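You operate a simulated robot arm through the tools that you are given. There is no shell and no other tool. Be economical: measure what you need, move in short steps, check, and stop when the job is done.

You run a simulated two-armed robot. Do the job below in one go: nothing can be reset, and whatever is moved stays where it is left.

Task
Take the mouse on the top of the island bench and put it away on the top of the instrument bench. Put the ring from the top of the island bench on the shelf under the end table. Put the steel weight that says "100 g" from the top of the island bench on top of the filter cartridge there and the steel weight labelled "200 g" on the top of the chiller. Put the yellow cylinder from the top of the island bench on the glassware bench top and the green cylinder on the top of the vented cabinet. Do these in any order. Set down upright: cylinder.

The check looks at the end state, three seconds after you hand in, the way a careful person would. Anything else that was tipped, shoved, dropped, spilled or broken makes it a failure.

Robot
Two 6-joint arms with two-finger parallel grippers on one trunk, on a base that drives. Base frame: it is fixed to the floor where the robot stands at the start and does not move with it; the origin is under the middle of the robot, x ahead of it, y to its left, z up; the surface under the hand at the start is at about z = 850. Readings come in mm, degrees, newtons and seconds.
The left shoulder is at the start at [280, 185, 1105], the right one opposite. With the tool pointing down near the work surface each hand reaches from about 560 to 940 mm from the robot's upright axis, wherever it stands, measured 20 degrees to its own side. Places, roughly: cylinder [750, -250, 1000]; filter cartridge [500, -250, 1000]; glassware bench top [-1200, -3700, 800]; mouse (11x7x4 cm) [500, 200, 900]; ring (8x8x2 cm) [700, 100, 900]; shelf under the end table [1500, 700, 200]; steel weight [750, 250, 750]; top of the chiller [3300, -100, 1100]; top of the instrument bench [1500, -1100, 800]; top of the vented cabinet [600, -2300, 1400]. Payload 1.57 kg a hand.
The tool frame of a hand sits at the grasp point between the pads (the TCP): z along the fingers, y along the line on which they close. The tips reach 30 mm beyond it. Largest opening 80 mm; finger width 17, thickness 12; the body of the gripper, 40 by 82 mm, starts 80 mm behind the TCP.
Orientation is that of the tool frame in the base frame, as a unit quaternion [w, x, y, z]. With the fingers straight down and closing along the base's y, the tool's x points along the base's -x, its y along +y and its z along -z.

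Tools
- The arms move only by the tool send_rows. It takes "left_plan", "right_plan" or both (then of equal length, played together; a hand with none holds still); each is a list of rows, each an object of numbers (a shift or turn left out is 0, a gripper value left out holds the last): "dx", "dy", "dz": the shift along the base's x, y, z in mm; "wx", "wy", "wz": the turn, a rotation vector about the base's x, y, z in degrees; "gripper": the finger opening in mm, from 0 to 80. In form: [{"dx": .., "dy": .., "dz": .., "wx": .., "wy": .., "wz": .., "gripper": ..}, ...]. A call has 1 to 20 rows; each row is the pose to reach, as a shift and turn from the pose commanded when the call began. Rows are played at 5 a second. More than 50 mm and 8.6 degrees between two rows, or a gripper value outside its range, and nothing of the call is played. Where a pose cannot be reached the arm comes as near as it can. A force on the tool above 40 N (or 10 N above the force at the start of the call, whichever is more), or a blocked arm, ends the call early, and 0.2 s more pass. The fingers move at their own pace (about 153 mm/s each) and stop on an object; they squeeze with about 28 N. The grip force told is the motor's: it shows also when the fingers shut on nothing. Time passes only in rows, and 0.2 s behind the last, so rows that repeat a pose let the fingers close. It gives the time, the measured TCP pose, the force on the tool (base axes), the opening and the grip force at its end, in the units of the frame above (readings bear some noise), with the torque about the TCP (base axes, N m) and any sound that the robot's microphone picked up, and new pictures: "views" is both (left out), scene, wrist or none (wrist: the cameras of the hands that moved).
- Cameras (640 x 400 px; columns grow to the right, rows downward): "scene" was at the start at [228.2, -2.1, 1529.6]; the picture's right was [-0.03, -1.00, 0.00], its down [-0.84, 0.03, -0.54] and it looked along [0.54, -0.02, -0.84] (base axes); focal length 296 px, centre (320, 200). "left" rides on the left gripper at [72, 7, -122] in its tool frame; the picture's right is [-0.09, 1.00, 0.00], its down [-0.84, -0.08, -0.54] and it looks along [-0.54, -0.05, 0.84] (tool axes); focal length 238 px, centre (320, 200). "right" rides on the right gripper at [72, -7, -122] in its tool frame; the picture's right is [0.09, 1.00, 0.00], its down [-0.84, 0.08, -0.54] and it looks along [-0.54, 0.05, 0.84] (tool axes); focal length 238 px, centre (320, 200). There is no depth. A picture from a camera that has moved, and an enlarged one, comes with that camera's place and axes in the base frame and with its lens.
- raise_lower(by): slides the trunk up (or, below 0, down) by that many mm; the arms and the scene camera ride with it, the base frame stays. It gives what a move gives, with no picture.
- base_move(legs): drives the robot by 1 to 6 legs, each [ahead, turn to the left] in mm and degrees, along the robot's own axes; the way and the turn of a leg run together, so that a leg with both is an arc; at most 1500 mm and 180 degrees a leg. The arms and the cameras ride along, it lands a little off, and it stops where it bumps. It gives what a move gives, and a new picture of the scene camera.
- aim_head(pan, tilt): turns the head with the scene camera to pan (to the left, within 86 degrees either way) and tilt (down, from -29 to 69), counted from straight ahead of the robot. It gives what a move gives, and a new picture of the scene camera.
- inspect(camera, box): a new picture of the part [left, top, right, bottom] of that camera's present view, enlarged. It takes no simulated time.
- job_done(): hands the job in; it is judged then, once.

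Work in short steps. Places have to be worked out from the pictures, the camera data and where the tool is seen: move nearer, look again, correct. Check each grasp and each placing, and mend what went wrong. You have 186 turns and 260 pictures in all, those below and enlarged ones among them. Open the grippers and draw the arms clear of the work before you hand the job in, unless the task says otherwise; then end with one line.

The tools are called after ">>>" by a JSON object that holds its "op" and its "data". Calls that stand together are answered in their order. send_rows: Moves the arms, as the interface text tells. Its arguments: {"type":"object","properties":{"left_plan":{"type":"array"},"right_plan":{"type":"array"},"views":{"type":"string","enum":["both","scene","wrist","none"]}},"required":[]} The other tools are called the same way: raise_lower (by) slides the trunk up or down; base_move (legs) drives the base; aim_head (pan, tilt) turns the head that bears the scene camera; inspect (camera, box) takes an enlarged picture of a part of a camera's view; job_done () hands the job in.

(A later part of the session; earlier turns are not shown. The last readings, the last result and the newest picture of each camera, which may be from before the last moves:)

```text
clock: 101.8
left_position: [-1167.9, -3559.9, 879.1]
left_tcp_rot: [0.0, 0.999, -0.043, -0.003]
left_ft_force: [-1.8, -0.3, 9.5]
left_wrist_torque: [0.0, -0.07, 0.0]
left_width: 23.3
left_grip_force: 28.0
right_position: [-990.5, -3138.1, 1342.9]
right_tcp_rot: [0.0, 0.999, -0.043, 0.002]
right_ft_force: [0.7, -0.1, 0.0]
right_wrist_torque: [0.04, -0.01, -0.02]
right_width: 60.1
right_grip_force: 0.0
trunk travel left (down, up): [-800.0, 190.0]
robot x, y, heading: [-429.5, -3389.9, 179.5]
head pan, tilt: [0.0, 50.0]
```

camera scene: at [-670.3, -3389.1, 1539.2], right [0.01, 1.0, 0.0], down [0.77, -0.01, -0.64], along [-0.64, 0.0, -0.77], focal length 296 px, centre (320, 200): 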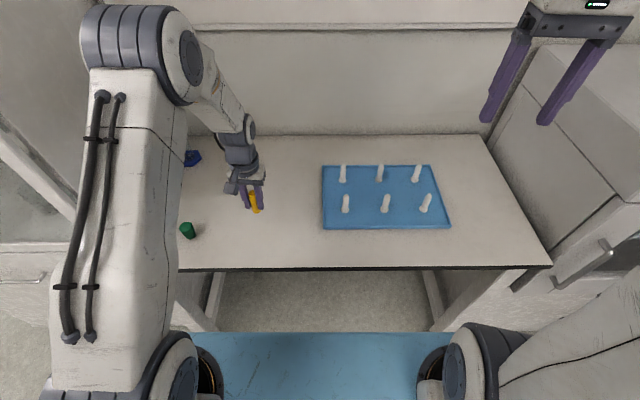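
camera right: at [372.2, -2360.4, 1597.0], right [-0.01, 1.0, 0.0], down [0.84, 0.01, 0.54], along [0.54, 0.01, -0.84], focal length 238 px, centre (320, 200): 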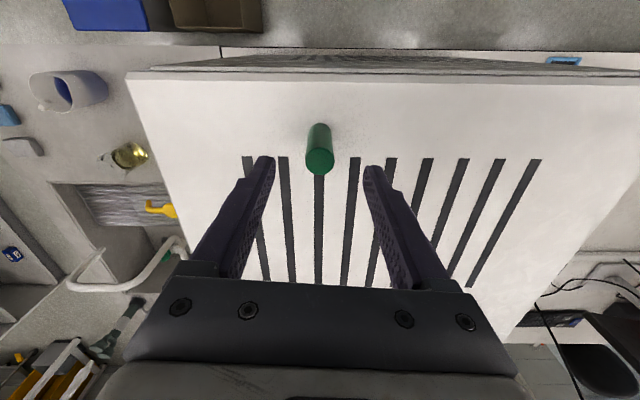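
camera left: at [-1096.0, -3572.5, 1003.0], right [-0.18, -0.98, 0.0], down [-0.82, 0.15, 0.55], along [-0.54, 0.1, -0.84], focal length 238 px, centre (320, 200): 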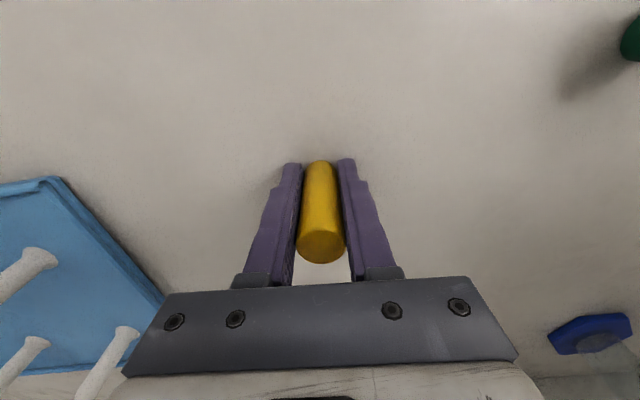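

Light contact (9.5 N). I open gently and lift straight up.

>>> {"op": "send_rows", "data": {"left_plan": [{"dz": 1}, {"dz": 1, "gripper": 27}, {"dz": 1, "gripper": 40}, {"dz": 1, "gripper": 60}, {"dz": 1}, {"dz": 40}, {"dz": 80}, {"dz": 125}], "views": "wrist"}}

>>> {"op": "inspect", "data": {"camera": "scene", "box": [210, 160, 310, 250]}}

```text
clock: 103.6
left_position: [-1167.6, -3560.3, 1004.4]
left_tcp_rot: [0.0, 0.999, -0.043, -0.001]
left_ft_force: [-0.2, 0.3, 0.0]
left_wrist_torque: [-0.02, 0.0, 0.01]
left_width: 59.9
left_grip_force: 0.1
right_position: [-990.8, -3138.0, 1343.2]
right_tcp_rot: [-0.001, 0.999, -0.043, 0.001]
right_ft_force: [-0.2, 0.4, -0.5]
right_wrist_torque: [-0.02, 0.04, 0.01]
right_width: 60.0
right_grip_force: 0.1
trunk travel left (down, up): [-800.0, 190.0]
robot x, y, heading: [-431.4, -3388.7, 179.2]
head pan, tilt: [0.0, 50.0]
camera left: at [-1095.0, -3573.4, 1126.4], right [-0.18, -0.98, 0.0], down [-0.82, 0.15, 0.55], along [-0.54, 0.1, -0.84], focal length 238 px, centre (320, 200)
```

left: 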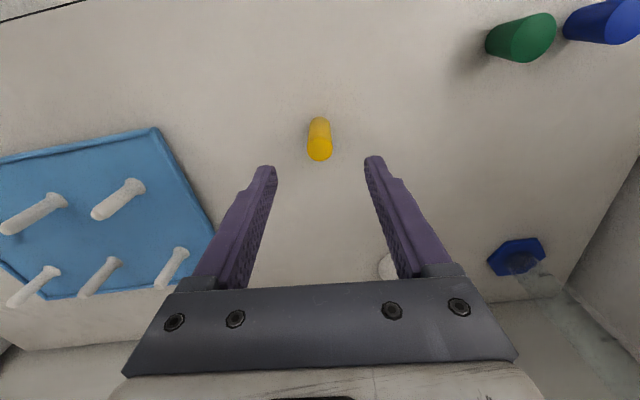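

```text
4.44 times, centred on (260, 205) of scene
camera zoom: at [-670.2, -3389.2, 1539.1], right [0.01, 1.0, 0.0], down [0.77, 0.0, -0.64], along [-0.64, 0.0, -0.77], focal length 1316 px, centre (587, 178)
```

zoom: 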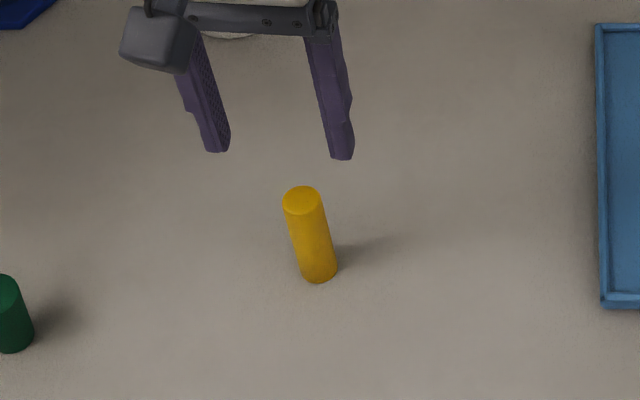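

Yellow stands upright on the glassware bench. I retract the left hand before driving back.

>>> {"op": "send_rows", "data": {"left_plan": [{"dx": 30, "dy": 10, "dz": 35}, {"dx": 60, "dy": 20, "dz": 70}, {"dx": 90, "dy": 30, "dz": 105}, {"dx": 120, "dy": 40, "dz": 140}, {"dx": 150, "dy": 50, "dz": 175}, {"dx": 185, "dy": 58, "dz": 200}], "right_plan": [{"dz": -30}, {"dz": -60}, {"dz": -90}, {"dz": -120}, {"dz": -140}, {"dz": -140}], "views": "none"}}

```text
clock: 105.0
left_position: [-982.3, -3502.0, 1202.3]
left_tcp_rot: [0.0, 0.999, -0.045, -0.002]
left_ft_force: [-0.2, 0.0, 0.3]
left_wrist_torque: [0.04, -0.03, -0.02]
left_width: 59.8
left_grip_force: 0.0
right_position: [-989.7, -3137.2, 1202.7]
right_tcp_rot: [0.0, 0.999, -0.043, 0.002]
right_ft_force: [-0.5, 0.9, -0.2]
right_wrist_torque: [-0.02, 0.01, 0.0]
right_width: 59.8
right_grip_force: 0.1
trunk travel left (down, up): [-800.0, 190.0]
robot x, y, heading: [-431.3, -3392.7, 179.6]
head pan, tilt: [0.0, 50.0]
```

I drive back up the aisle along the reverse path.

>>> {"op": "base_move", "data": {"legs": [[0, -89.5], [800, 0], [0, -24], [480, 0], [0, 24]]}}

```text
clock: 118.1
left_position: [-360.8, -1596.5, 1202.9]
left_tcp_rot: [0.001, -0.685, 0.729, 0.001]
left_ft_force: [-0.5, -0.1, 0.3]
left_wrist_torque: [0.02, 0.02, 0.0]
left_width: 59.8
left_grip_force: 0.0
right_position: [1.1, -1579.1, 1203.4]
right_tcp_rot: [0.0, -0.685, 0.728, 0.0]
right_ft_force: [0.6, -0.4, 0.1]
right_wrist_torque: [-0.01, 0.01, -0.01]
right_width: 60.0
right_grip_force: 0.0
trunk travel left (down, up): [-800.0, 190.0]
robot x, y, heading: [-240.8, -2140.0, 91.3]
head pan, tilt: [0.0, 50.0]
camera scene: at [-243.4, -1906.0, 1539.2], right [1.0, 0.02, 0.0], down [0.01, -0.77, -0.64], along [-0.01, 0.64, -0.77], focal length 296 px, centre (320, 200)
```

scene: 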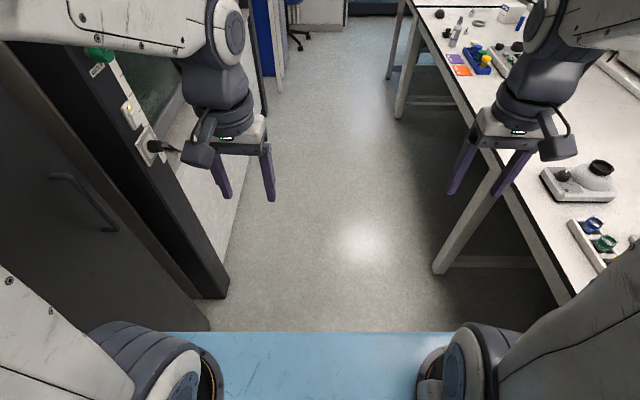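

Aisle ahead is clear. I drive back to about y≈0 and turn to face the island bench.

>>> {"op": "base_move", "data": {"legs": [[0, -1.5], [1500, 0], [630, 0], [0, -90]]}}

```text
clock: 132.9
left_position: [293.0, 155.3, 1202.5]
left_tcp_rot: [0.002, 0.018, 1.0, 0.0]
left_ft_force: [0.1, -0.4, 0.3]
left_wrist_torque: [-0.01, 0.0, -0.01]
left_width: 60.0
left_grip_force: 0.1
right_position: [320.3, -208.4, 1203.7]
right_tcp_rot: [-0.001, 0.016, 1.0, 0.0]
right_ft_force: [-0.1, -0.5, -0.3]
right_wrist_torque: [0.02, -0.02, 0.06]
right_width: 60.2
right_grip_force: 0.0
trunk travel left (down, up): [-800.0, 190.0]
robot x, y, heading: [-247.2, 15.1, 2.6]
head pan, tilt: [0.0, 50.0]
camera scene: at [-15.1, 26.9, 1539.2], right [0.05, -1.0, 0.0], down [-0.77, -0.04, -0.64], along [0.64, 0.03, -0.77], focal length 296 px, centre (320, 200)
```

scene: 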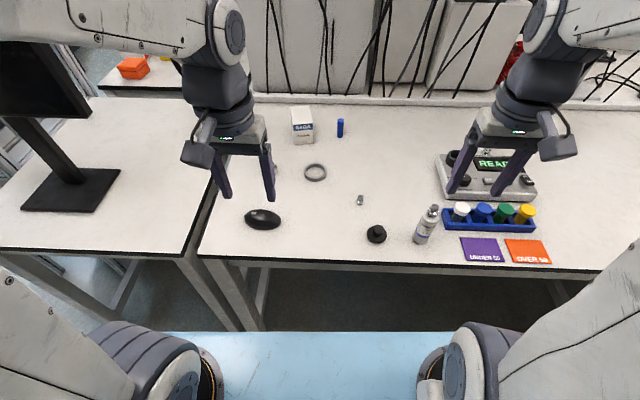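

I drive 245 mm forward to the start position.

>>> {"op": "base_move", "data": {"legs": [[245, 0]]}}

```text
clock: 134.7
left_position: [540.5, 165.0, 1203.0]
left_tcp_rot: [0.002, 0.018, 1.0, 0.0]
left_ft_force: [-0.3, -0.5, 0.1]
left_wrist_torque: [-0.01, -0.03, -0.01]
left_width: 60.0
left_grip_force: 0.1
right_position: [568.0, -196.4, 1203.8]
right_tcp_rot: [0.0, 0.018, 1.0, 0.0]
right_ft_force: [-0.5, -0.2, 0.9]
right_wrist_torque: [-0.04, -0.03, 0.01]
right_width: 60.2
right_grip_force: 0.1
trunk travel left (down, up): [-800.0, 190.0]
robot x, y, heading: [-0.6, 24.7, 2.6]
head pan, tilt: [0.0, 50.0]
camera scene: at [232.0, 37.9, 1539.3], right [0.05, -1.0, 0.0], down [-0.77, -0.04, -0.64], along [0.64, 0.03, -0.77], focal length 296 px, centre (320, 200)
```

scene: 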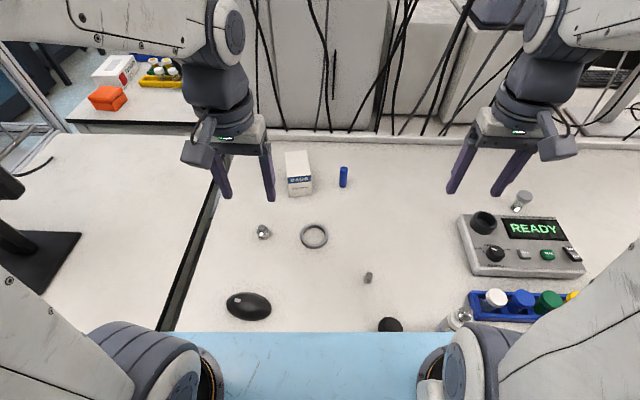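

Ring ≈ [671, 74], 200 g weight ≈ [670, 213]. Left hand goes over the 200 g weight first for a close look.

>>> {"op": "send_rows", "data": {"left_plan": [{"dx": 25, "dy": 8, "dz": -38}, {"dx": 50, "dy": 16, "dz": -76}, {"dx": 75, "dy": 24, "dz": -114}, {"dx": 100, "dy": 34, "dz": -152}, {"dx": 130, "dy": 48, "dz": -185}, {"dx": 130, "dy": 48, "dz": -203}], "views": "wrist"}}

>>> {"op": "inspect", "data": {"camera": "left", "box": [290, 90, 350, 160]}}

```text
clock: 136.1
left_position: [671.8, 213.9, 1000.9]
left_tcp_rot: [0.002, 0.018, 1.0, 0.0]
left_ft_force: [-0.1, -0.1, -0.4]
left_wrist_torque: [0.01, 0.04, 0.01]
left_width: 60.2
left_grip_force: 0.1
right_position: [568.8, -197.4, 1203.7]
right_tcp_rot: [-0.002, 0.017, 1.0, 0.0]
right_ft_force: [-0.4, -0.1, 0.1]
right_wrist_torque: [0.02, 0.01, -0.01]
right_width: 60.3
right_grip_force: 0.0
trunk travel left (down, up): [-800.0, 190.0]
robot x, y, heading: [-3.9, 28.2, 2.6]
head pan, tilt: [0.0, 50.0]
camera left: at [599.4, 223.0, 1122.2], right [0.13, 0.99, 0.0], down [0.83, -0.11, 0.55], along [0.54, -0.07, -0.84], focal length 238 px, centre (320, 200)
```

left: 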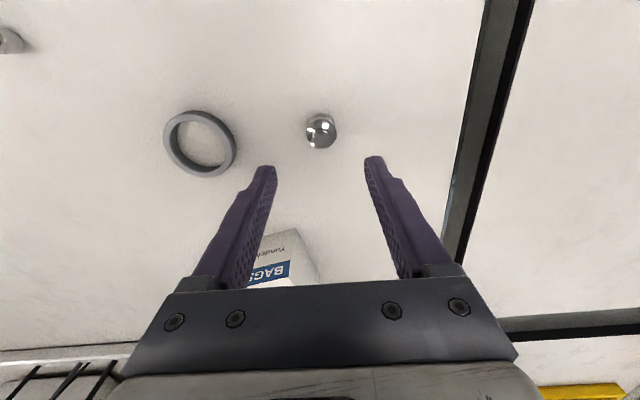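

```text
5.71 times, centred on (320, 125) of left
camera zoom: at [599.4, 223.0, 1122.2], right [0.13, 0.99, 0.0], down [0.83, -0.11, 0.55], along [0.54, -0.07, -0.84], focal length 1362 px, centre (320, 629)
```

zoom: 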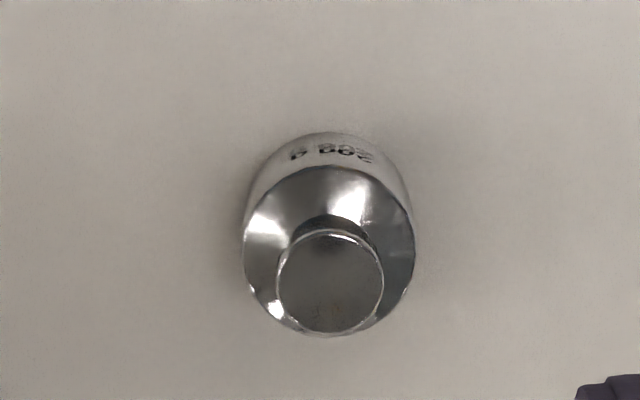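

It reads 200 g. I descend and grip it.

>>> {"op": "send_rows", "data": {"left_plan": [{"dx": 2, "dy": 1, "dz": -40, "gripper": 60}, {"dx": 4, "dy": 1, "dz": -80}, {"dx": 4, "dy": 1, "dz": -105}, {"dx": 4, "dy": 1, "dz": -115}, {"dx": 4, "dy": 1, "dz": -115, "gripper": 10}, {"dx": 4, "dy": 1, "dz": -115}, {"dx": 4, "dy": 1, "dz": -115}], "views": "wrist"}}

```text
clock: 137.7
left_position: [674.9, 215.2, 886.8]
left_tcp_rot: [0.002, 0.017, 1.0, 0.0]
left_ft_force: [0.1, -0.3, -0.2]
left_wrist_torque: [-0.02, 0.01, -0.01]
left_width: 32.3
left_grip_force: 27.7
right_position: [568.0, -197.3, 1204.4]
right_tcp_rot: [-0.002, 0.018, 1.0, -0.001]
right_ft_force: [-1.0, 0.0, -0.8]
right_wrist_torque: [0.04, 0.01, -0.03]
right_width: 59.8
right_grip_force: 0.0
trunk travel left (down, up): [-800.0, 190.0]
robot x, y, heading: [-2.1, 26.5, 2.7]
head pan, tilt: [0.0, 50.0]
camera left: at [602.6, 223.7, 1008.1], right [0.13, 0.99, 0.0], down [0.83, -0.11, 0.55], along [0.54, -0.07, -0.84], focal length 238 px, centre (320, 200)
```

left: 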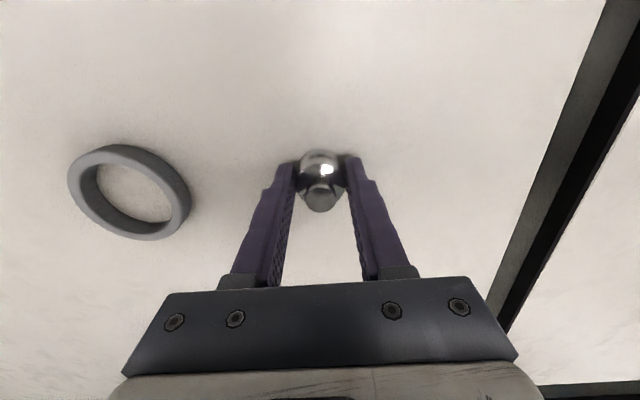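

Gripped (32 mm). I lift and retract the left hand, then bring the right hand over the ring's right wall.

>>> {"op": "send_rows", "data": {"left_plan": [{"dz": 45}, {"dz": 90}, {"dz": 135}, {"dx": -20, "dy": 10, "dz": 180}, {"dx": -50, "dy": 20, "dz": 215}, {"dx": -80, "dy": 30, "dz": 250}, {"dx": -110, "dy": 35, "dz": 280}], "views": "none"}}

>>> {"op": "send_rows", "data": {"right_plan": [{"dx": 15, "dy": 34, "dz": -30}, {"dx": 30, "dy": 68, "dz": -60}, {"dx": 45, "dy": 102, "dz": -90}, {"dx": 60, "dy": 136, "dz": -120}, {"dx": 75, "dy": 170, "dz": -150}, {"dx": 90, "dy": 204, "dz": -180}, {"dx": 104, "dy": 236, "dz": -204, "gripper": 44}, {"dx": 104, "dy": 236, "dz": -204}]}}

```text
refused: row 4 steps farther than a row can; nothing moved
```

```text
clock: 139.5
left_position: [675.1, 214.5, 886.6]
left_tcp_rot: [0.002, 0.018, 1.0, 0.0]
left_ft_force: [0.8, -0.3, 0.2]
left_wrist_torque: [0.0, 0.04, -0.01]
left_width: 32.2
left_grip_force: 28.3
right_position: [672.9, 39.1, 996.6]
right_tcp_rot: [-0.001, 0.017, 1.0, 0.0]
right_ft_force: [-0.1, 0.4, -0.8]
right_wrist_torque: [-0.04, 0.02, 0.01]
right_width: 43.9
right_grip_force: 0.1
trunk travel left (down, up): [-800.0, 190.0]
robot x, y, heading: [-4.0, 24.5, 2.8]
head pan, tilt: [0.0, 50.0]
camera scene: at [232.7, 38.2, 1539.1], right [0.05, -1.0, 0.0], down [-0.77, -0.04, -0.64], along [0.64, 0.03, -0.77], focal length 296 px, centre (320, 200)
camera right: at [602.5, 35.8, 1120.4], right [-0.06, 1.0, 0.0], down [0.84, 0.05, 0.54], along [0.54, 0.03, -0.84], focal length 238 px, centre (320, 200)
```

scene: 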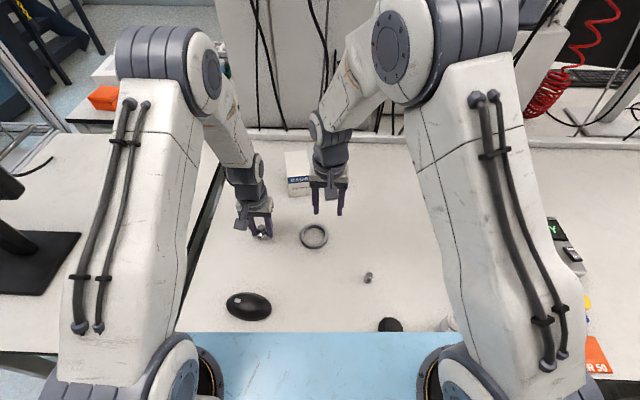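
right: 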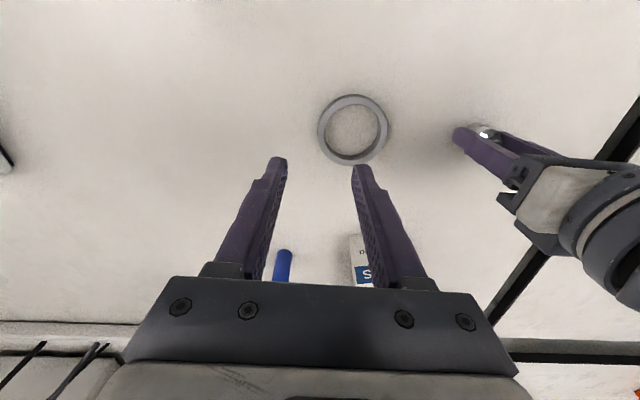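

Center of the ring ≈ [677, 76], radius ~38. First I lift the left hand away with valid steps.

>>> {"op": "send_rows", "data": {"left_plan": [{"dz": 45}, {"dz": 90}, {"dz": 130}, {"dx": -20, "dy": 10, "dz": 170}, {"dx": -40, "dy": 20, "dz": 205}, {"dx": -70, "dy": 30, "dz": 235}, {"dx": -100, "dy": 40, "dz": 260}, {"dx": -130, "dy": 45, "dz": 280}], "views": "none"}}

>>> {"op": "send_rows", "data": {"right_plan": [{"dx": 2, "dy": 1, "dz": -40, "gripper": 44}, {"dx": 4, "dy": 3, "dz": -75}, {"dx": 4, "dy": 3, "dz": -75}], "views": "wrist"}}

```text
clock: 141.3
left_position: [544.1, 259.2, 1164.4]
left_tcp_rot: [0.002, 0.019, 1.0, 0.0]
left_ft_force: [-0.1, 0.1, -3.4]
left_wrist_torque: [0.01, 0.04, 0.03]
left_width: 32.5
left_grip_force: 28.0
right_position: [673.4, 38.1, 998.5]
right_tcp_rot: [-0.002, 0.017, 1.0, 0.0]
right_ft_force: [0.1, -0.5, 0.1]
right_wrist_torque: [-0.03, 0.04, 0.0]
right_width: 44.1
right_grip_force: 0.0
trunk travel left (down, up): [-800.0, 190.0]
robot x, y, heading: [-3.1, 31.3, 2.5]
head pan, tilt: [0.0, 50.0]
```

```text
clock: 142.1
left_position: [544.1, 259.9, 1164.4]
left_tcp_rot: [0.002, 0.017, 1.0, 0.0]
left_ft_force: [-0.5, 0.5, -2.6]
left_wrist_torque: [0.04, 0.03, 0.0]
left_width: 32.4
left_grip_force: 28.3
right_position: [678.2, 41.9, 924.4]
right_tcp_rot: [-0.001, 0.017, 1.0, 0.0]
right_ft_force: [-0.6, 1.0, -0.1]
right_wrist_torque: [0.02, 0.01, -0.02]
right_width: 43.8
right_grip_force: 0.0
trunk travel left (down, up): [-800.0, 190.0]
robot x, y, heading: [-2.9, 27.1, 2.4]
head pan, tilt: [0.0, 50.0]
camera right: at [607.0, 38.2, 1047.9], right [-0.06, 1.0, 0.0], down [0.84, 0.05, 0.54], along [0.54, 0.03, -0.84], focal length 238 px, centre (320, 200)
```

right: 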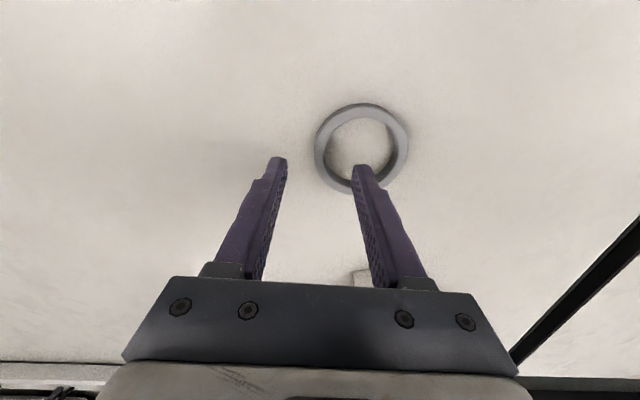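

Aligned: one finger inside, one outside. I descend and close on the wall.

>>> {"op": "send_rows", "data": {"right_plan": [{"dx": -2, "dz": -20}, {"dx": -2, "dz": -35}, {"dx": -2, "dz": -41}, {"dx": -2, "dz": -41, "gripper": 2}, {"dx": -2, "dz": -41}, {"dx": -2, "dz": -41}], "views": "wrist"}}

```text
clock: 143.5
left_position: [544.9, 259.1, 1163.6]
left_tcp_rot: [0.002, 0.017, 1.0, 0.0]
left_ft_force: [-0.3, 0.4, -1.2]
left_wrist_torque: [0.01, 0.02, 0.01]
left_width: 32.4
left_grip_force: 27.7
right_position: [673.8, 41.0, 883.3]
right_tcp_rot: [-0.001, 0.017, 1.0, -0.001]
right_ft_force: [0.8, 0.9, 0.7]
right_wrist_torque: [0.0, -0.03, -0.02]
right_width: 7.5
right_grip_force: 27.0
trunk travel left (down, up): [-800.0, 190.0]
robot x, y, heading: [-3.7, 29.6, 2.6]
head pan, tilt: [0.0, 50.0]
camera right: at [603.3, 38.4, 1006.5], right [-0.06, 1.0, 0.0], down [0.84, 0.05, 0.54], along [0.54, 0.03, -0.84], focal length 238 px, centre (320, 200)
```

right: 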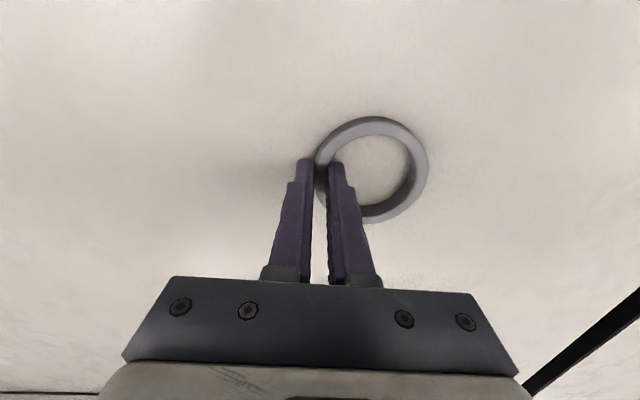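

Gripped (7.5 mm wall). I lift and retract the right hand.

>>> {"op": "send_rows", "data": {"right_plan": [{"dz": 40}, {"dz": 80}, {"dz": 120}, {"dx": -10, "dy": -20, "dz": 160}, {"dx": -20, "dy": -50, "dz": 195}, {"dx": -35, "dy": -85, "dz": 225}, {"dx": -50, "dy": -125, "dz": 245}, {"dx": -70, "dy": -165, "dz": 260}, {"dx": -80, "dy": -205, "dz": 270}], "views": "wrist"}}

```text
clock: 145.5
left_position: [544.6, 259.9, 1162.9]
left_tcp_rot: [0.002, 0.018, 1.0, 0.0]
left_ft_force: [0.4, -0.1, -2.3]
left_wrist_torque: [0.0, 0.01, 0.01]
left_width: 32.1
left_grip_force: 27.9
right_position: [594.2, -166.3, 1152.5]
right_tcp_rot: [-0.002, 0.017, 1.0, 0.001]
right_ft_force: [-0.3, -0.8, -0.5]
right_wrist_torque: [-0.02, -0.04, 0.01]
right_width: 7.6
right_grip_force: 26.8
trunk travel left (down, up): [-800.0, 190.0]
robot x, y, heading: [-1.1, 29.8, 2.6]
head pan, tilt: [0.0, 50.0]
camera right: at [522.6, -169.1, 1275.0], right [-0.06, 1.0, 0.0], down [0.84, 0.05, 0.54], along [0.54, 0.03, -0.84], focal length 238 px, centre (320, 200)
```

right: 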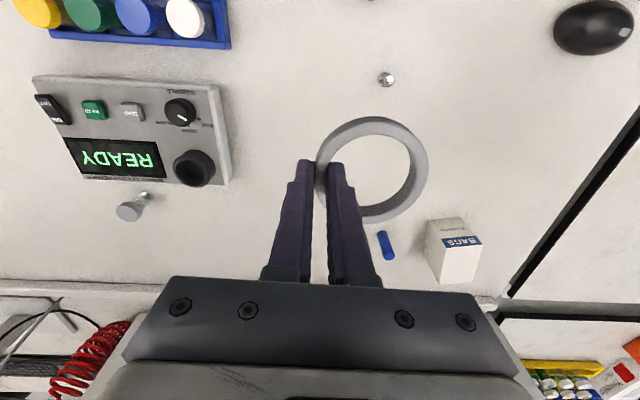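

I back off 250 mm and turn left to see the way around that end.

>>> {"op": "aim_head", "data": {"pan": 0, "tilt": 30}}

>>> {"op": "base_move", "data": {"legs": [[-250, 0], [0, 87.5]]}}

```text
clock: 146.4
left_position: [546.4, 258.1, 1164.3]
left_tcp_rot: [0.001, 0.019, 1.0, 0.0]
left_ft_force: [0.1, -0.1, -2.0]
left_wrist_torque: [0.0, 0.02, -0.02]
left_width: 32.2
left_grip_force: 28.2
right_position: [593.5, -165.2, 1151.9]
right_tcp_rot: [-0.002, 0.018, 1.0, 0.001]
right_ft_force: [-0.6, -0.3, -0.1]
right_wrist_torque: [-0.02, 0.03, 0.02]
right_width: 7.6
right_grip_force: 26.7
trunk travel left (down, up): [-800.0, 190.0]
robot x, y, heading: [-3.2, 28.8, 2.4]
head pan, tilt: [0.0, 30.0]
camera scene: at [245.8, 38.6, 1568.6], right [0.05, -1.0, 0.0], down [-0.5, -0.02, -0.87], along [0.86, 0.04, -0.5], focal length 296 px, centre (320, 200)
```

scene: 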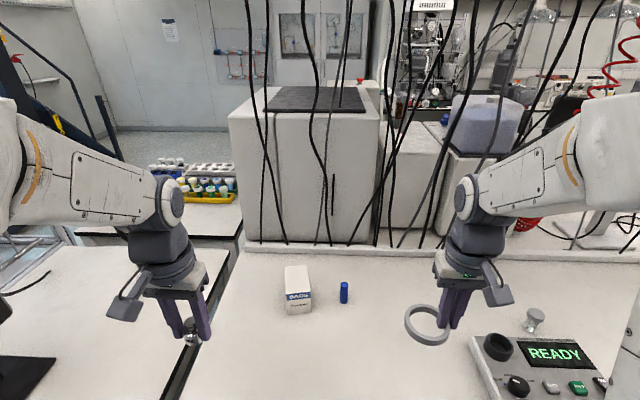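

```text
clock: 151.9
left_position: [-463.0, 571.1, 1164.1]
left_tcp_rot: [0.001, -0.682, 0.731, 0.001]
left_ft_force: [0.4, 0.0, -1.8]
left_wrist_torque: [-0.03, 0.0, 0.0]
left_width: 32.6
left_grip_force: 28.0
right_position: [-39.2, 605.5, 1151.9]
right_tcp_rot: [-0.001, -0.683, 0.731, 0.0]
right_ft_force: [-0.6, 0.0, -0.1]
right_wrist_torque: [0.0, -0.03, -0.01]
right_width: 7.2
right_grip_force: 26.5
trunk travel left (down, up): [-800.0, 190.0]
robot x, y, heading: [-252.2, 15.6, 90.6]
head pan, tilt: [0.0, 30.0]
camera scene: at [-255.1, 266.1, 1568.7], right [1.0, 0.01, 0.0], down [0.01, -0.5, -0.87], along [-0.01, 0.87, -0.5], focal length 296 px, centre (320, 200)
```

scene: 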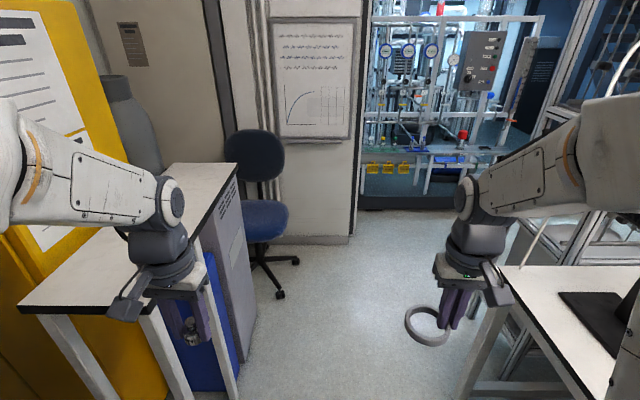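

I look to the right beyond the neighbouring bench's end to see the passage.

>>> {"op": "base_move", "data": {"legs": [[1000, 0]]}}

>>> {"op": "aim_head", "data": {"pan": -45, "tilt": 25}}

>>> {"op": "aim_head", "data": {"pan": -86, "tilt": 25}}

```text
clock: 157.2
left_position: [-485.1, 1584.7, 1163.8]
left_tcp_rot: [0.001, -0.685, 0.728, 0.001]
left_ft_force: [-0.3, 0.3, -1.8]
left_wrist_torque: [-0.03, -0.01, -0.03]
left_width: 32.4
left_grip_force: 28.2
right_position: [-59.4, 1621.7, 1151.5]
right_tcp_rot: [0.0, -0.686, 0.727, 0.0]
right_ft_force: [0.8, -1.0, -1.0]
right_wrist_torque: [0.01, -0.02, 0.0]
right_width: 7.2
right_grip_force: 26.5
trunk travel left (down, up): [-800.0, 190.0]
robot x, y, heading: [-265.9, 1030.3, 91.3]
head pan, tilt: [0.0, 30.0]
camera scene: at [-273.4, 1281.2, 1568.7], right [1.0, 0.02, 0.0], down [0.01, -0.5, -0.87], along [-0.02, 0.87, -0.5], focal length 296 px, centre (320, 200)
```

scene: 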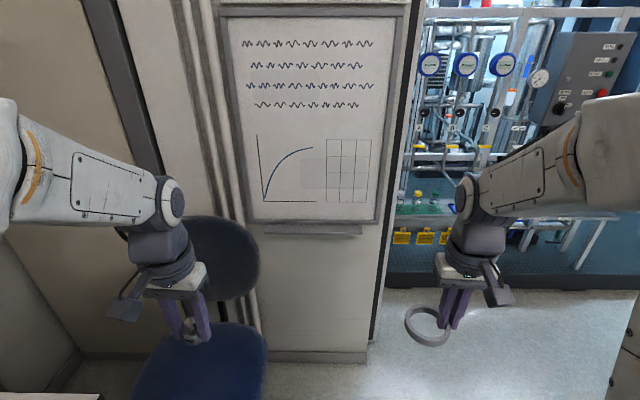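

```text
clock: 158.3
left_position: [-484.1, 1583.5, 1164.9]
left_tcp_rot: [0.002, -0.686, 0.728, 0.001]
left_ft_force: [-0.6, 0.4, -1.8]
left_wrist_torque: [-0.02, 0.01, 0.01]
left_width: 32.2
left_grip_force: 27.8
right_position: [-58.6, 1622.3, 1153.1]
right_tcp_rot: [-0.001, -0.686, 0.728, -0.001]
right_ft_force: [0.1, 0.5, -0.5]
right_wrist_torque: [0.01, 0.01, -0.01]
right_width: 7.3
right_grip_force: 26.8
trunk travel left (down, up): [-800.0, 190.0]
robot x, y, heading: [-269.2, 1029.9, 91.3]
head pan, tilt: [-45.0, 25.0]
camera scene: at [-207.8, 1257.4, 1576.7], right [0.72, -0.69, 0.0], down [-0.29, -0.31, -0.91], along [0.63, 0.65, -0.42], focal length 296 px, centre (320, 200)
```

scene: 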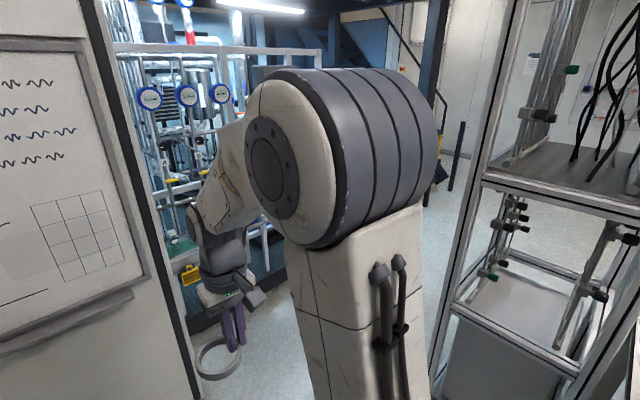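

```text
clock: 159.4
left_position: [-484.0, 1585.5, 1165.2]
left_tcp_rot: [0.001, -0.685, 0.728, 0.001]
left_ft_force: [-0.4, -0.4, -1.8]
left_wrist_torque: [0.02, -0.01, 0.02]
left_width: 32.3
left_grip_force: 28.4
right_position: [-59.0, 1622.3, 1151.3]
right_tcp_rot: [-0.001, -0.685, 0.729, 0.0]
right_ft_force: [1.5, 0.9, 0.0]
right_wrist_torque: [0.0, -0.01, 0.02]
right_width: 7.2
right_grip_force: 26.4
trunk travel left (down, up): [-800.0, 190.0]
robot x, y, heading: [-271.6, 1029.4, 91.2]
head pan, tilt: [-85.9, 25.0]
camera scene: at [-179.8, 1199.4, 1576.7], right [0.09, -1.0, 0.0], down [-0.42, -0.04, -0.91], along [0.9, 0.08, -0.42], focal length 296 px, centre (320, 200)
```

scene: 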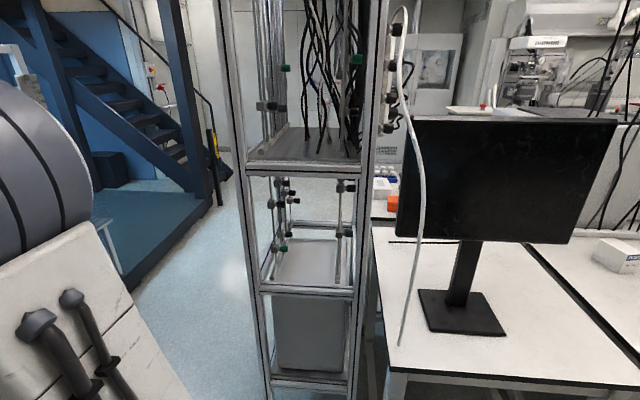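

There is a passage between the frame rack (corner ≈[808, 1557]) and the pillar ([-39, 2251]). I head diagonally at ~53° for 1190 mm, midway between them.

>>> {"op": "base_move", "data": {"legs": [[0, -38.5], [1190, 0]]}}

>>> {"op": "aim_head", "data": {"pan": -40, "tilt": 30}}

```text
clock: 162.0
left_position: [-96.2, 1603.8, 1163.4]
left_tcp_rot: [0.002, -0.411, 0.912, 0.001]
left_ft_force: [1.4, -0.8, -0.9]
left_wrist_torque: [0.09, 0.11, 0.04]
left_width: 32.4
left_grip_force: 27.7
right_position: [265.5, 1374.8, 1151.7]
right_tcp_rot: [-0.001, -0.412, 0.911, 0.0]
right_ft_force: [1.1, -0.9, 0.2]
right_wrist_torque: [0.05, 0.09, 0.0]
right_width: 7.1
right_grip_force: 26.6
trunk travel left (down, up): [-800.0, 190.0]
robot x, y, heading: [-221.4, 1008.9, 53.6]
head pan, tilt: [-85.9, 25.0]
stopped in leg 2: the robot was blocked; the commanded pose is now the measured one
camera scene: at [-50.2, 1084.2, 1576.6], right [-0.53, -0.85, 0.0], down [-0.36, 0.23, -0.91], along [0.77, -0.48, -0.42], focal length 296 px, centre (320, 200)
```

scene: 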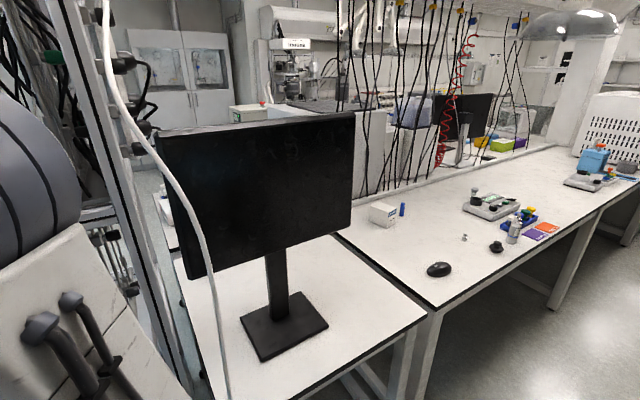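

```text
clock: 163.1
left_position: [-97.3, 1605.4, 1163.6]
left_tcp_rot: [0.001, -0.411, 0.912, 0.001]
left_ft_force: [0.3, 0.4, -1.7]
left_wrist_torque: [-0.07, 0.04, 0.03]
left_width: 32.3
left_grip_force: 28.2
right_position: [265.1, 1377.4, 1152.0]
right_tcp_rot: [-0.001, -0.412, 0.911, -0.001]
right_ft_force: [-0.5, 0.2, -0.3]
right_wrist_torque: [-0.02, -0.01, 0.0]
right_width: 6.8
right_grip_force: 26.7
trunk travel left (down, up): [-800.0, 190.0]
robot x, y, heading: [-221.4, 1006.7, 53.8]
head pan, tilt: [-40.0, 30.0]
camera scene: at [-41.7, 1156.4, 1568.7], right [0.24, -0.97, 0.0], down [-0.49, -0.12, -0.87], along [0.84, 0.2, -0.5], focal length 296 px, centre (320, 200)
```

scene: 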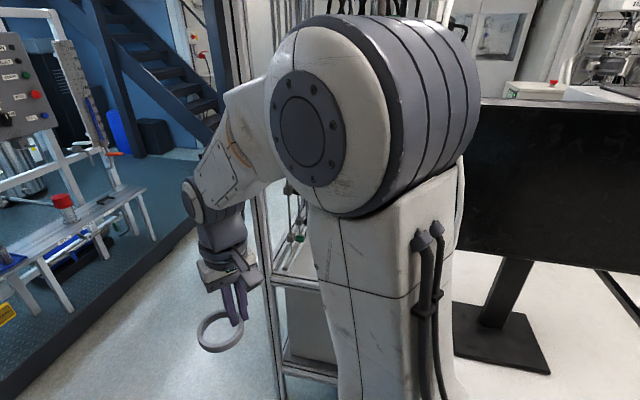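

The base is blocked by something low. I look down around the base.

>>> {"op": "aim_head", "data": {"pan": -60, "tilt": 65}}

>>> {"op": "aim_head", "data": {"pan": 80, "tilt": 60}}

>>> {"op": "aim_head", "data": {"pan": 0, "tilt": 55}}

```text
clock: 164.1
left_position: [-96.8, 1604.8, 1162.9]
left_tcp_rot: [0.002, -0.412, 0.911, 0.001]
left_ft_force: [0.5, 0.5, -1.7]
left_wrist_torque: [-0.02, -0.01, -0.01]
left_width: 32.2
left_grip_force: 28.1
right_position: [264.3, 1376.7, 1152.5]
right_tcp_rot: [0.0, -0.413, 0.911, -0.001]
right_ft_force: [-0.4, -0.2, 0.1]
right_wrist_torque: [0.0, 0.01, 0.0]
right_width: 6.9
right_grip_force: 26.3
trunk travel left (down, up): [-800.0, 190.0]
robot x, y, heading: [-221.6, 1006.3, 53.7]
head pan, tilt: [-60.0, 65.0]
camera scene: at [-69.3, 1128.5, 1521.1], right [-0.11, -0.99, 0.0], down [-0.9, 0.1, -0.42], along [0.42, -0.05, -0.91], focal length 296 px, centre (320, 200)
```

scene: 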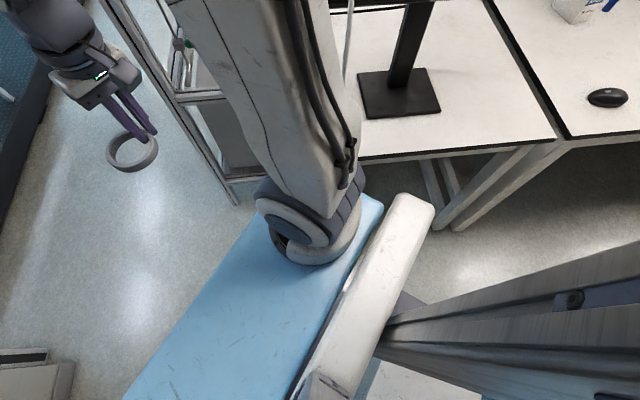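

```text
clock: 166.3
left_position: [-97.2, 1605.4, 1162.7]
left_tcp_rot: [0.001, -0.412, 0.911, 0.0]
left_ft_force: [-0.2, -0.5, -2.0]
left_wrist_torque: [0.0, 0.02, 0.01]
left_width: 32.5
left_grip_force: 27.7
right_position: [264.3, 1376.8, 1151.8]
right_tcp_rot: [-0.001, -0.411, 0.912, 0.0]
right_ft_force: [-0.1, 0.0, -0.3]
right_wrist_torque: [0.0, 0.02, -0.02]
right_width: 6.8
right_grip_force: 26.4
trunk travel left (down, up): [-800.0, 190.0]
robot x, y, heading: [-220.6, 1006.9, 53.6]
head pan, tilt: [80.0, 60.0]
camera scene: at [-175.7, 1183.3, 1526.6], right [0.72, 0.69, 0.0], down [0.6, -0.63, -0.5], along [-0.35, 0.36, -0.87], focal length 296 px, centre (320, 200)
```

scene: 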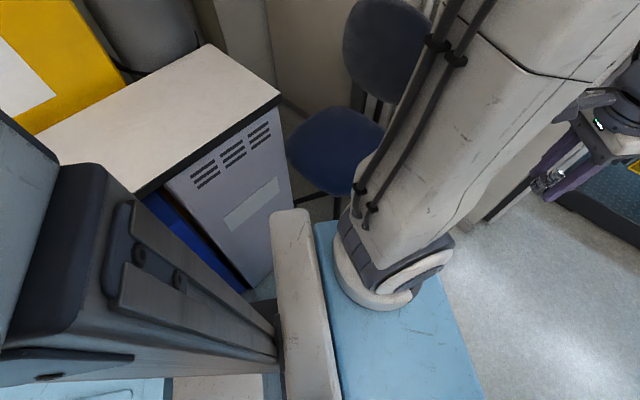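

```text
clock: 167.9
left_position: [-96.3, 1605.3, 1164.5]
left_tcp_rot: [0.002, -0.411, 0.911, 0.001]
left_ft_force: [0.2, -0.5, -2.2]
left_wrist_torque: [-0.01, -0.01, -0.01]
left_width: 32.3
left_grip_force: 28.7
right_position: [263.6, 1376.6, 1151.4]
right_tcp_rot: [-0.001, -0.411, 0.911, 0.0]
right_ft_force: [1.2, 0.3, 0.2]
right_wrist_torque: [-0.02, -0.01, -0.02]
right_width: 6.8
right_grip_force: 26.6
trunk travel left (down, up): [-800.0, 190.0]
robot x, y, heading: [-222.2, 1005.2, 53.5]
head pan, tilt: [0.0, 55.0]
camera scene: at [-87.0, 1193.2, 1532.7], right [0.81, -0.59, 0.0], down [-0.48, -0.66, -0.57], along [0.34, 0.46, -0.82], focal length 296 px, centre (320, 200)
```

scene: 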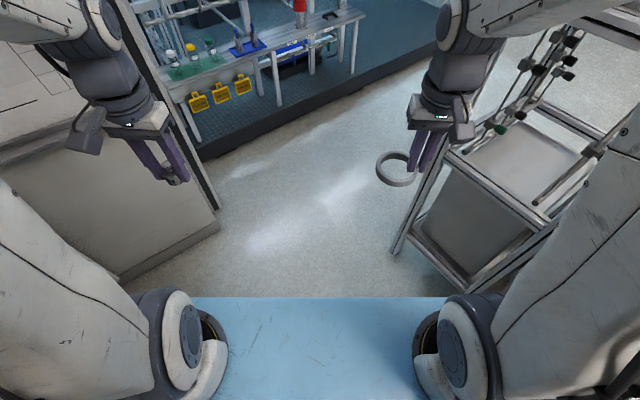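

The rear-left corner seems caught against the desk front. I turn left 17°, move ahead past the desk, then resume the diagonal.

>>> {"op": "base_move", "data": {"legs": [[0, 17], [350, 0]]}}

```text
clock: 171.1
left_position: [-154.8, 1940.7, 1165.0]
left_tcp_rot: [0.001, -0.538, 0.843, 0.0]
left_ft_force: [-0.3, -0.2, -2.1]
left_wrist_torque: [0.04, -0.02, -0.01]
left_width: 32.4
left_grip_force: 28.2
right_position: [253.6, 1824.6, 1151.6]
right_tcp_rot: [0.0, -0.538, 0.843, 0.0]
right_ft_force: [-0.3, -0.6, 0.6]
right_wrist_torque: [0.0, -0.01, -0.01]
right_width: 6.6
right_grip_force: 25.7
trunk travel left (down, up): [-800.0, 190.0]
robot x, y, heading: [-101.5, 1327.1, 70.3]
head pan, tilt: [0.0, 55.0]
camera scene: at [-28.9, 1548.9, 1532.7], right [0.94, -0.34, 0.0], down [-0.28, -0.77, -0.57], along [0.19, 0.54, -0.82], focal length 296 px, centre (320, 200)
```

scene: 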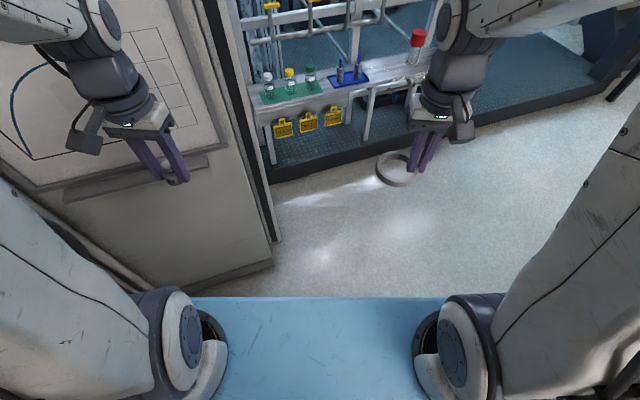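

Free now. I turn right to ~50° and continue; I also check the ring's hold.

>>> {"op": "base_move", "data": {"legs": [[0, -21], [880, 0]]}}

>>> {"op": "inspect", "data": {"camera": "right", "box": [200, 80, 480, 300]}}

```text
clock: 176.9
left_position: [633.4, 2604.1, 1164.1]
left_tcp_rot: [0.001, -0.383, 0.924, 0.001]
left_ft_force: [1.1, 0.8, -2.2]
left_wrist_torque: [0.01, 0.02, 0.03]
left_width: 32.4
left_grip_force: 28.1
right_position: [978.6, 2354.1, 1152.2]
right_tcp_rot: [-0.001, -0.384, 0.923, -0.001]
right_ft_force: [0.7, 0.5, 0.1]
right_wrist_torque: [0.01, -0.01, -0.02]
right_width: 6.3
right_grip_force: 26.3
trunk travel left (down, up): [-800.0, 190.0]
robot x, y, heading: [470.0, 2021.5, 50.2]
head pan, tilt: [0.0, 55.0]
camera scene: at [618.0, 2192.5, 1532.7], right [0.77, -0.64, 0.0], down [-0.53, -0.63, -0.57], along [0.37, 0.44, -0.82], focal length 296 px, centre (320, 200)
```

scene: 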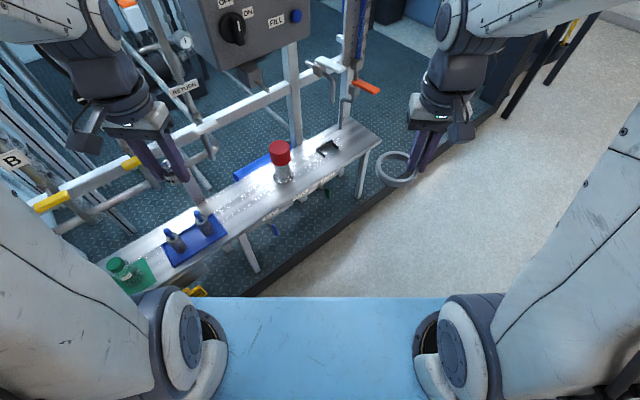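

```text
1.82 times, centred on (340, 190) of right
camera zoom: at [934.9, 2299.8, 1274.9], right [-0.77, 0.64, 0.0], down [0.54, 0.65, 0.54], along [0.34, 0.42, -0.84], focal length 433 px, centre (284, 218)
```

zoom: 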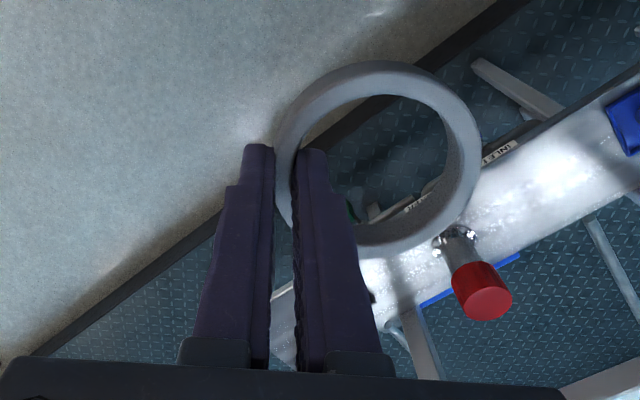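

The ring is still held in the same place. I turn right to head along +x and look toward the end table.

>>> {"op": "base_move", "data": {"legs": [[0, -50]]}}

>>> {"op": "aim_head", "data": {"pan": -40, "tilt": 30}}

```text
clock: 179.6
left_position: [1032.4, 2257.8, 1163.1]
left_tcp_rot: [0.002, 0.053, 0.999, 0.0]
left_ft_force: [-0.2, -0.7, -1.8]
left_wrist_torque: [0.0, -0.01, -0.04]
left_width: 32.4
left_grip_force: 28.5
right_position: [1054.9, 1832.3, 1152.1]
right_tcp_rot: [-0.001, 0.051, 0.999, 0.0]
right_ft_force: [0.8, 0.1, -0.1]
right_wrist_torque: [-0.02, 0.0, -0.01]
right_width: 6.0
right_grip_force: 25.7
trunk travel left (down, up): [-800.0, 190.0]
robot x, y, heading: [469.8, 2012.5, -1.0]
head pan, tilt: [0.0, 55.0]
camera scene: at [701.5, 2010.5, 1532.7], right [-0.02, -1.0, 0.0], down [-0.82, 0.01, -0.57], along [0.57, -0.01, -0.82], focal length 296 px, centre (320, 200)
```

scene: 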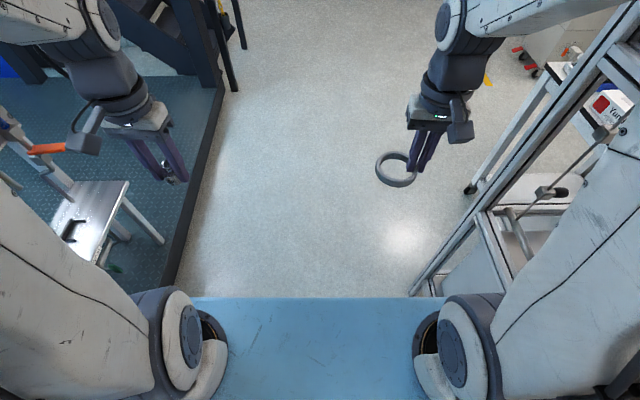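

```text
clock: 180.7
left_position: [1032.4, 2258.2, 1164.9]
left_tcp_rot: [0.002, 0.052, 0.999, 0.0]
left_ft_force: [-0.2, -0.1, -2.2]
left_wrist_torque: [-0.02, 0.01, -0.03]
left_width: 32.5
left_grip_force: 28.0
right_position: [1055.9, 1831.4, 1152.3]
right_tcp_rot: [-0.001, 0.052, 0.999, 0.0]
right_ft_force: [0.0, 0.1, -0.8]
right_wrist_torque: [-0.04, -0.01, -0.02]
right_width: 6.1
right_grip_force: 25.6
trunk travel left (down, up): [-800.0, 190.0]
robot x, y, heading: [469.0, 2013.8, -0.8]
head pan, tilt: [-40.0, 30.0]
camera scene: at [697.7, 1952.4, 1568.7], right [-0.66, -0.76, 0.0], down [-0.38, 0.33, -0.87], along [0.65, -0.57, -0.5], focal length 296 px, centre (320, 200)
```

scene: 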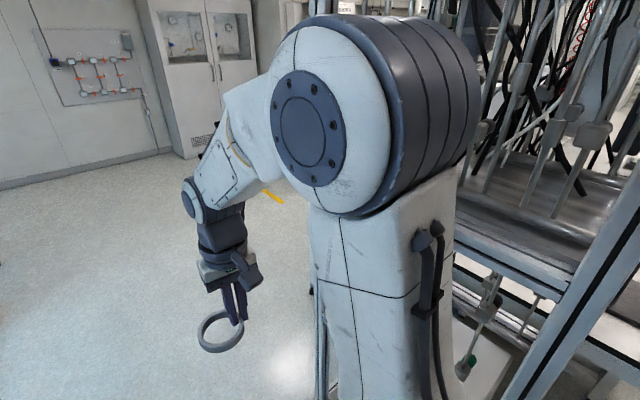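

The ring's grip opening is slowly shrinking; I check it from the scene camera.

>>> {"op": "inspect", "data": {"camera": "scene", "box": [180, 260, 280, 370]}}

>>> {"op": "inspect", "data": {"camera": "right", "box": [280, 100, 440, 240]}}

```text
3.64 times, centred on (230, 315) of scene
camera zoom: at [697.7, 1952.4, 1568.7], right [-0.66, -0.76, 0.0], down [-0.38, 0.33, -0.87], along [0.65, -0.57, -0.5], focal length 1077 px, centre (647, -218)
```

zoom: 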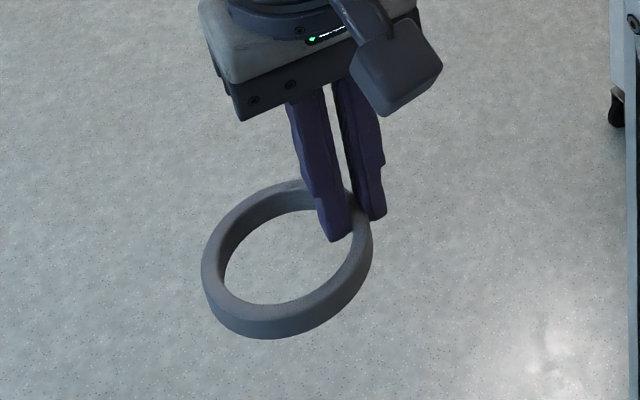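

```text
2.86 times, centred on (360, 170) of right
camera zoom: at [984.3, 1833.7, 1274.8], right [0.01, 1.0, 0.0], down [0.84, -0.01, 0.54], along [0.54, -0.01, -0.84], focal length 681 px, centre (206, 286)
```

zoom: 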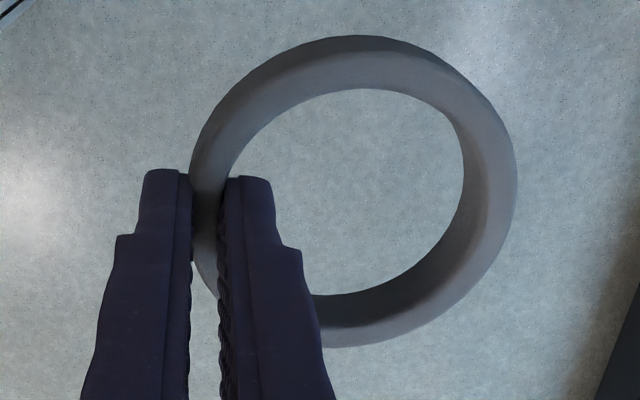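

The ring is still level and held near the tips. I drive ahead 900 mm along y≈2000 and look right.

>>> {"op": "base_move", "data": {"legs": [[900, 0]]}}

>>> {"op": "aim_head", "data": {"pan": -86, "tilt": 35}}

```text
clock: 185.3
left_position: [1917.8, 2253.0, 1164.2]
left_tcp_rot: [0.002, 0.047, 0.999, 0.0]
left_ft_force: [0.5, 0.2, -1.6]
left_wrist_torque: [0.0, -0.01, -0.03]
left_width: 32.2
left_grip_force: 27.7
right_position: [1943.4, 1825.6, 1150.9]
right_tcp_rot: [-0.001, 0.047, 0.999, 0.0]
right_ft_force: [1.0, 0.5, 0.6]
right_wrist_torque: [-0.02, 0.02, -0.02]
right_width: 5.5
right_grip_force: 25.7
trunk travel left (down, up): [-800.0, 190.0]
robot x, y, heading: [1361.8, 2004.1, -0.7]
head pan, tilt: [-40.0, 30.0]
camera scene: at [1585.2, 1942.9, 1568.7], right [-0.65, -0.76, 0.0], down [-0.38, 0.32, -0.87], along [0.66, -0.56, -0.5], focal length 296 px, centre (320, 200)
```

scene: 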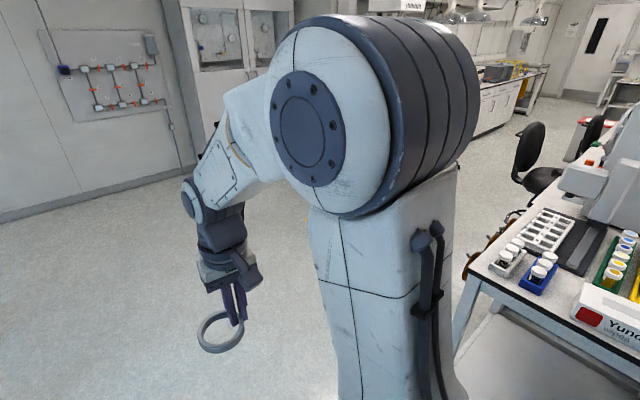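

```text
clock: 186.5
left_position: [1918.1, 2251.6, 1164.6]
left_tcp_rot: [0.002, 0.049, 0.999, 0.0]
left_ft_force: [0.5, -0.4, -2.1]
left_wrist_torque: [-0.01, 0.01, 0.0]
left_width: 32.4
left_grip_force: 27.8
right_position: [1945.1, 1825.6, 1150.9]
right_tcp_rot: [-0.001, 0.046, 0.999, 0.0]
right_ft_force: [-0.2, 0.1, -0.3]
right_wrist_torque: [0.01, 0.0, 0.02]
right_width: 5.2
right_grip_force: 25.6
trunk travel left (down, up): [-800.0, 190.0]
robot x, y, heading: [1357.4, 2003.2, -0.7]
head pan, tilt: [-85.9, 35.0]
camera scene: at [1522.1, 1913.7, 1560.9], right [-1.0, -0.06, 0.0], down [-0.04, 0.57, -0.82], along [0.05, -0.82, -0.57], focal length 296 px, centre (320, 200)
```

scene: 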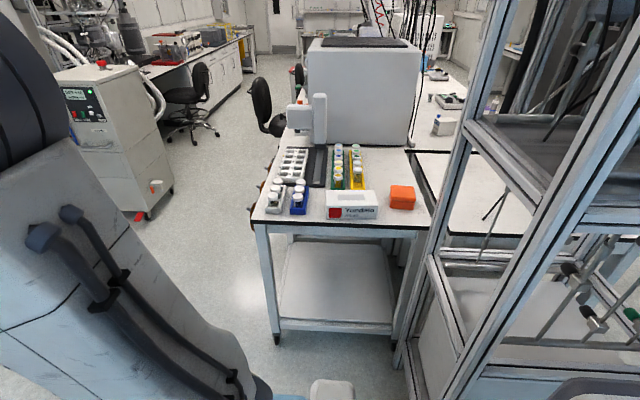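

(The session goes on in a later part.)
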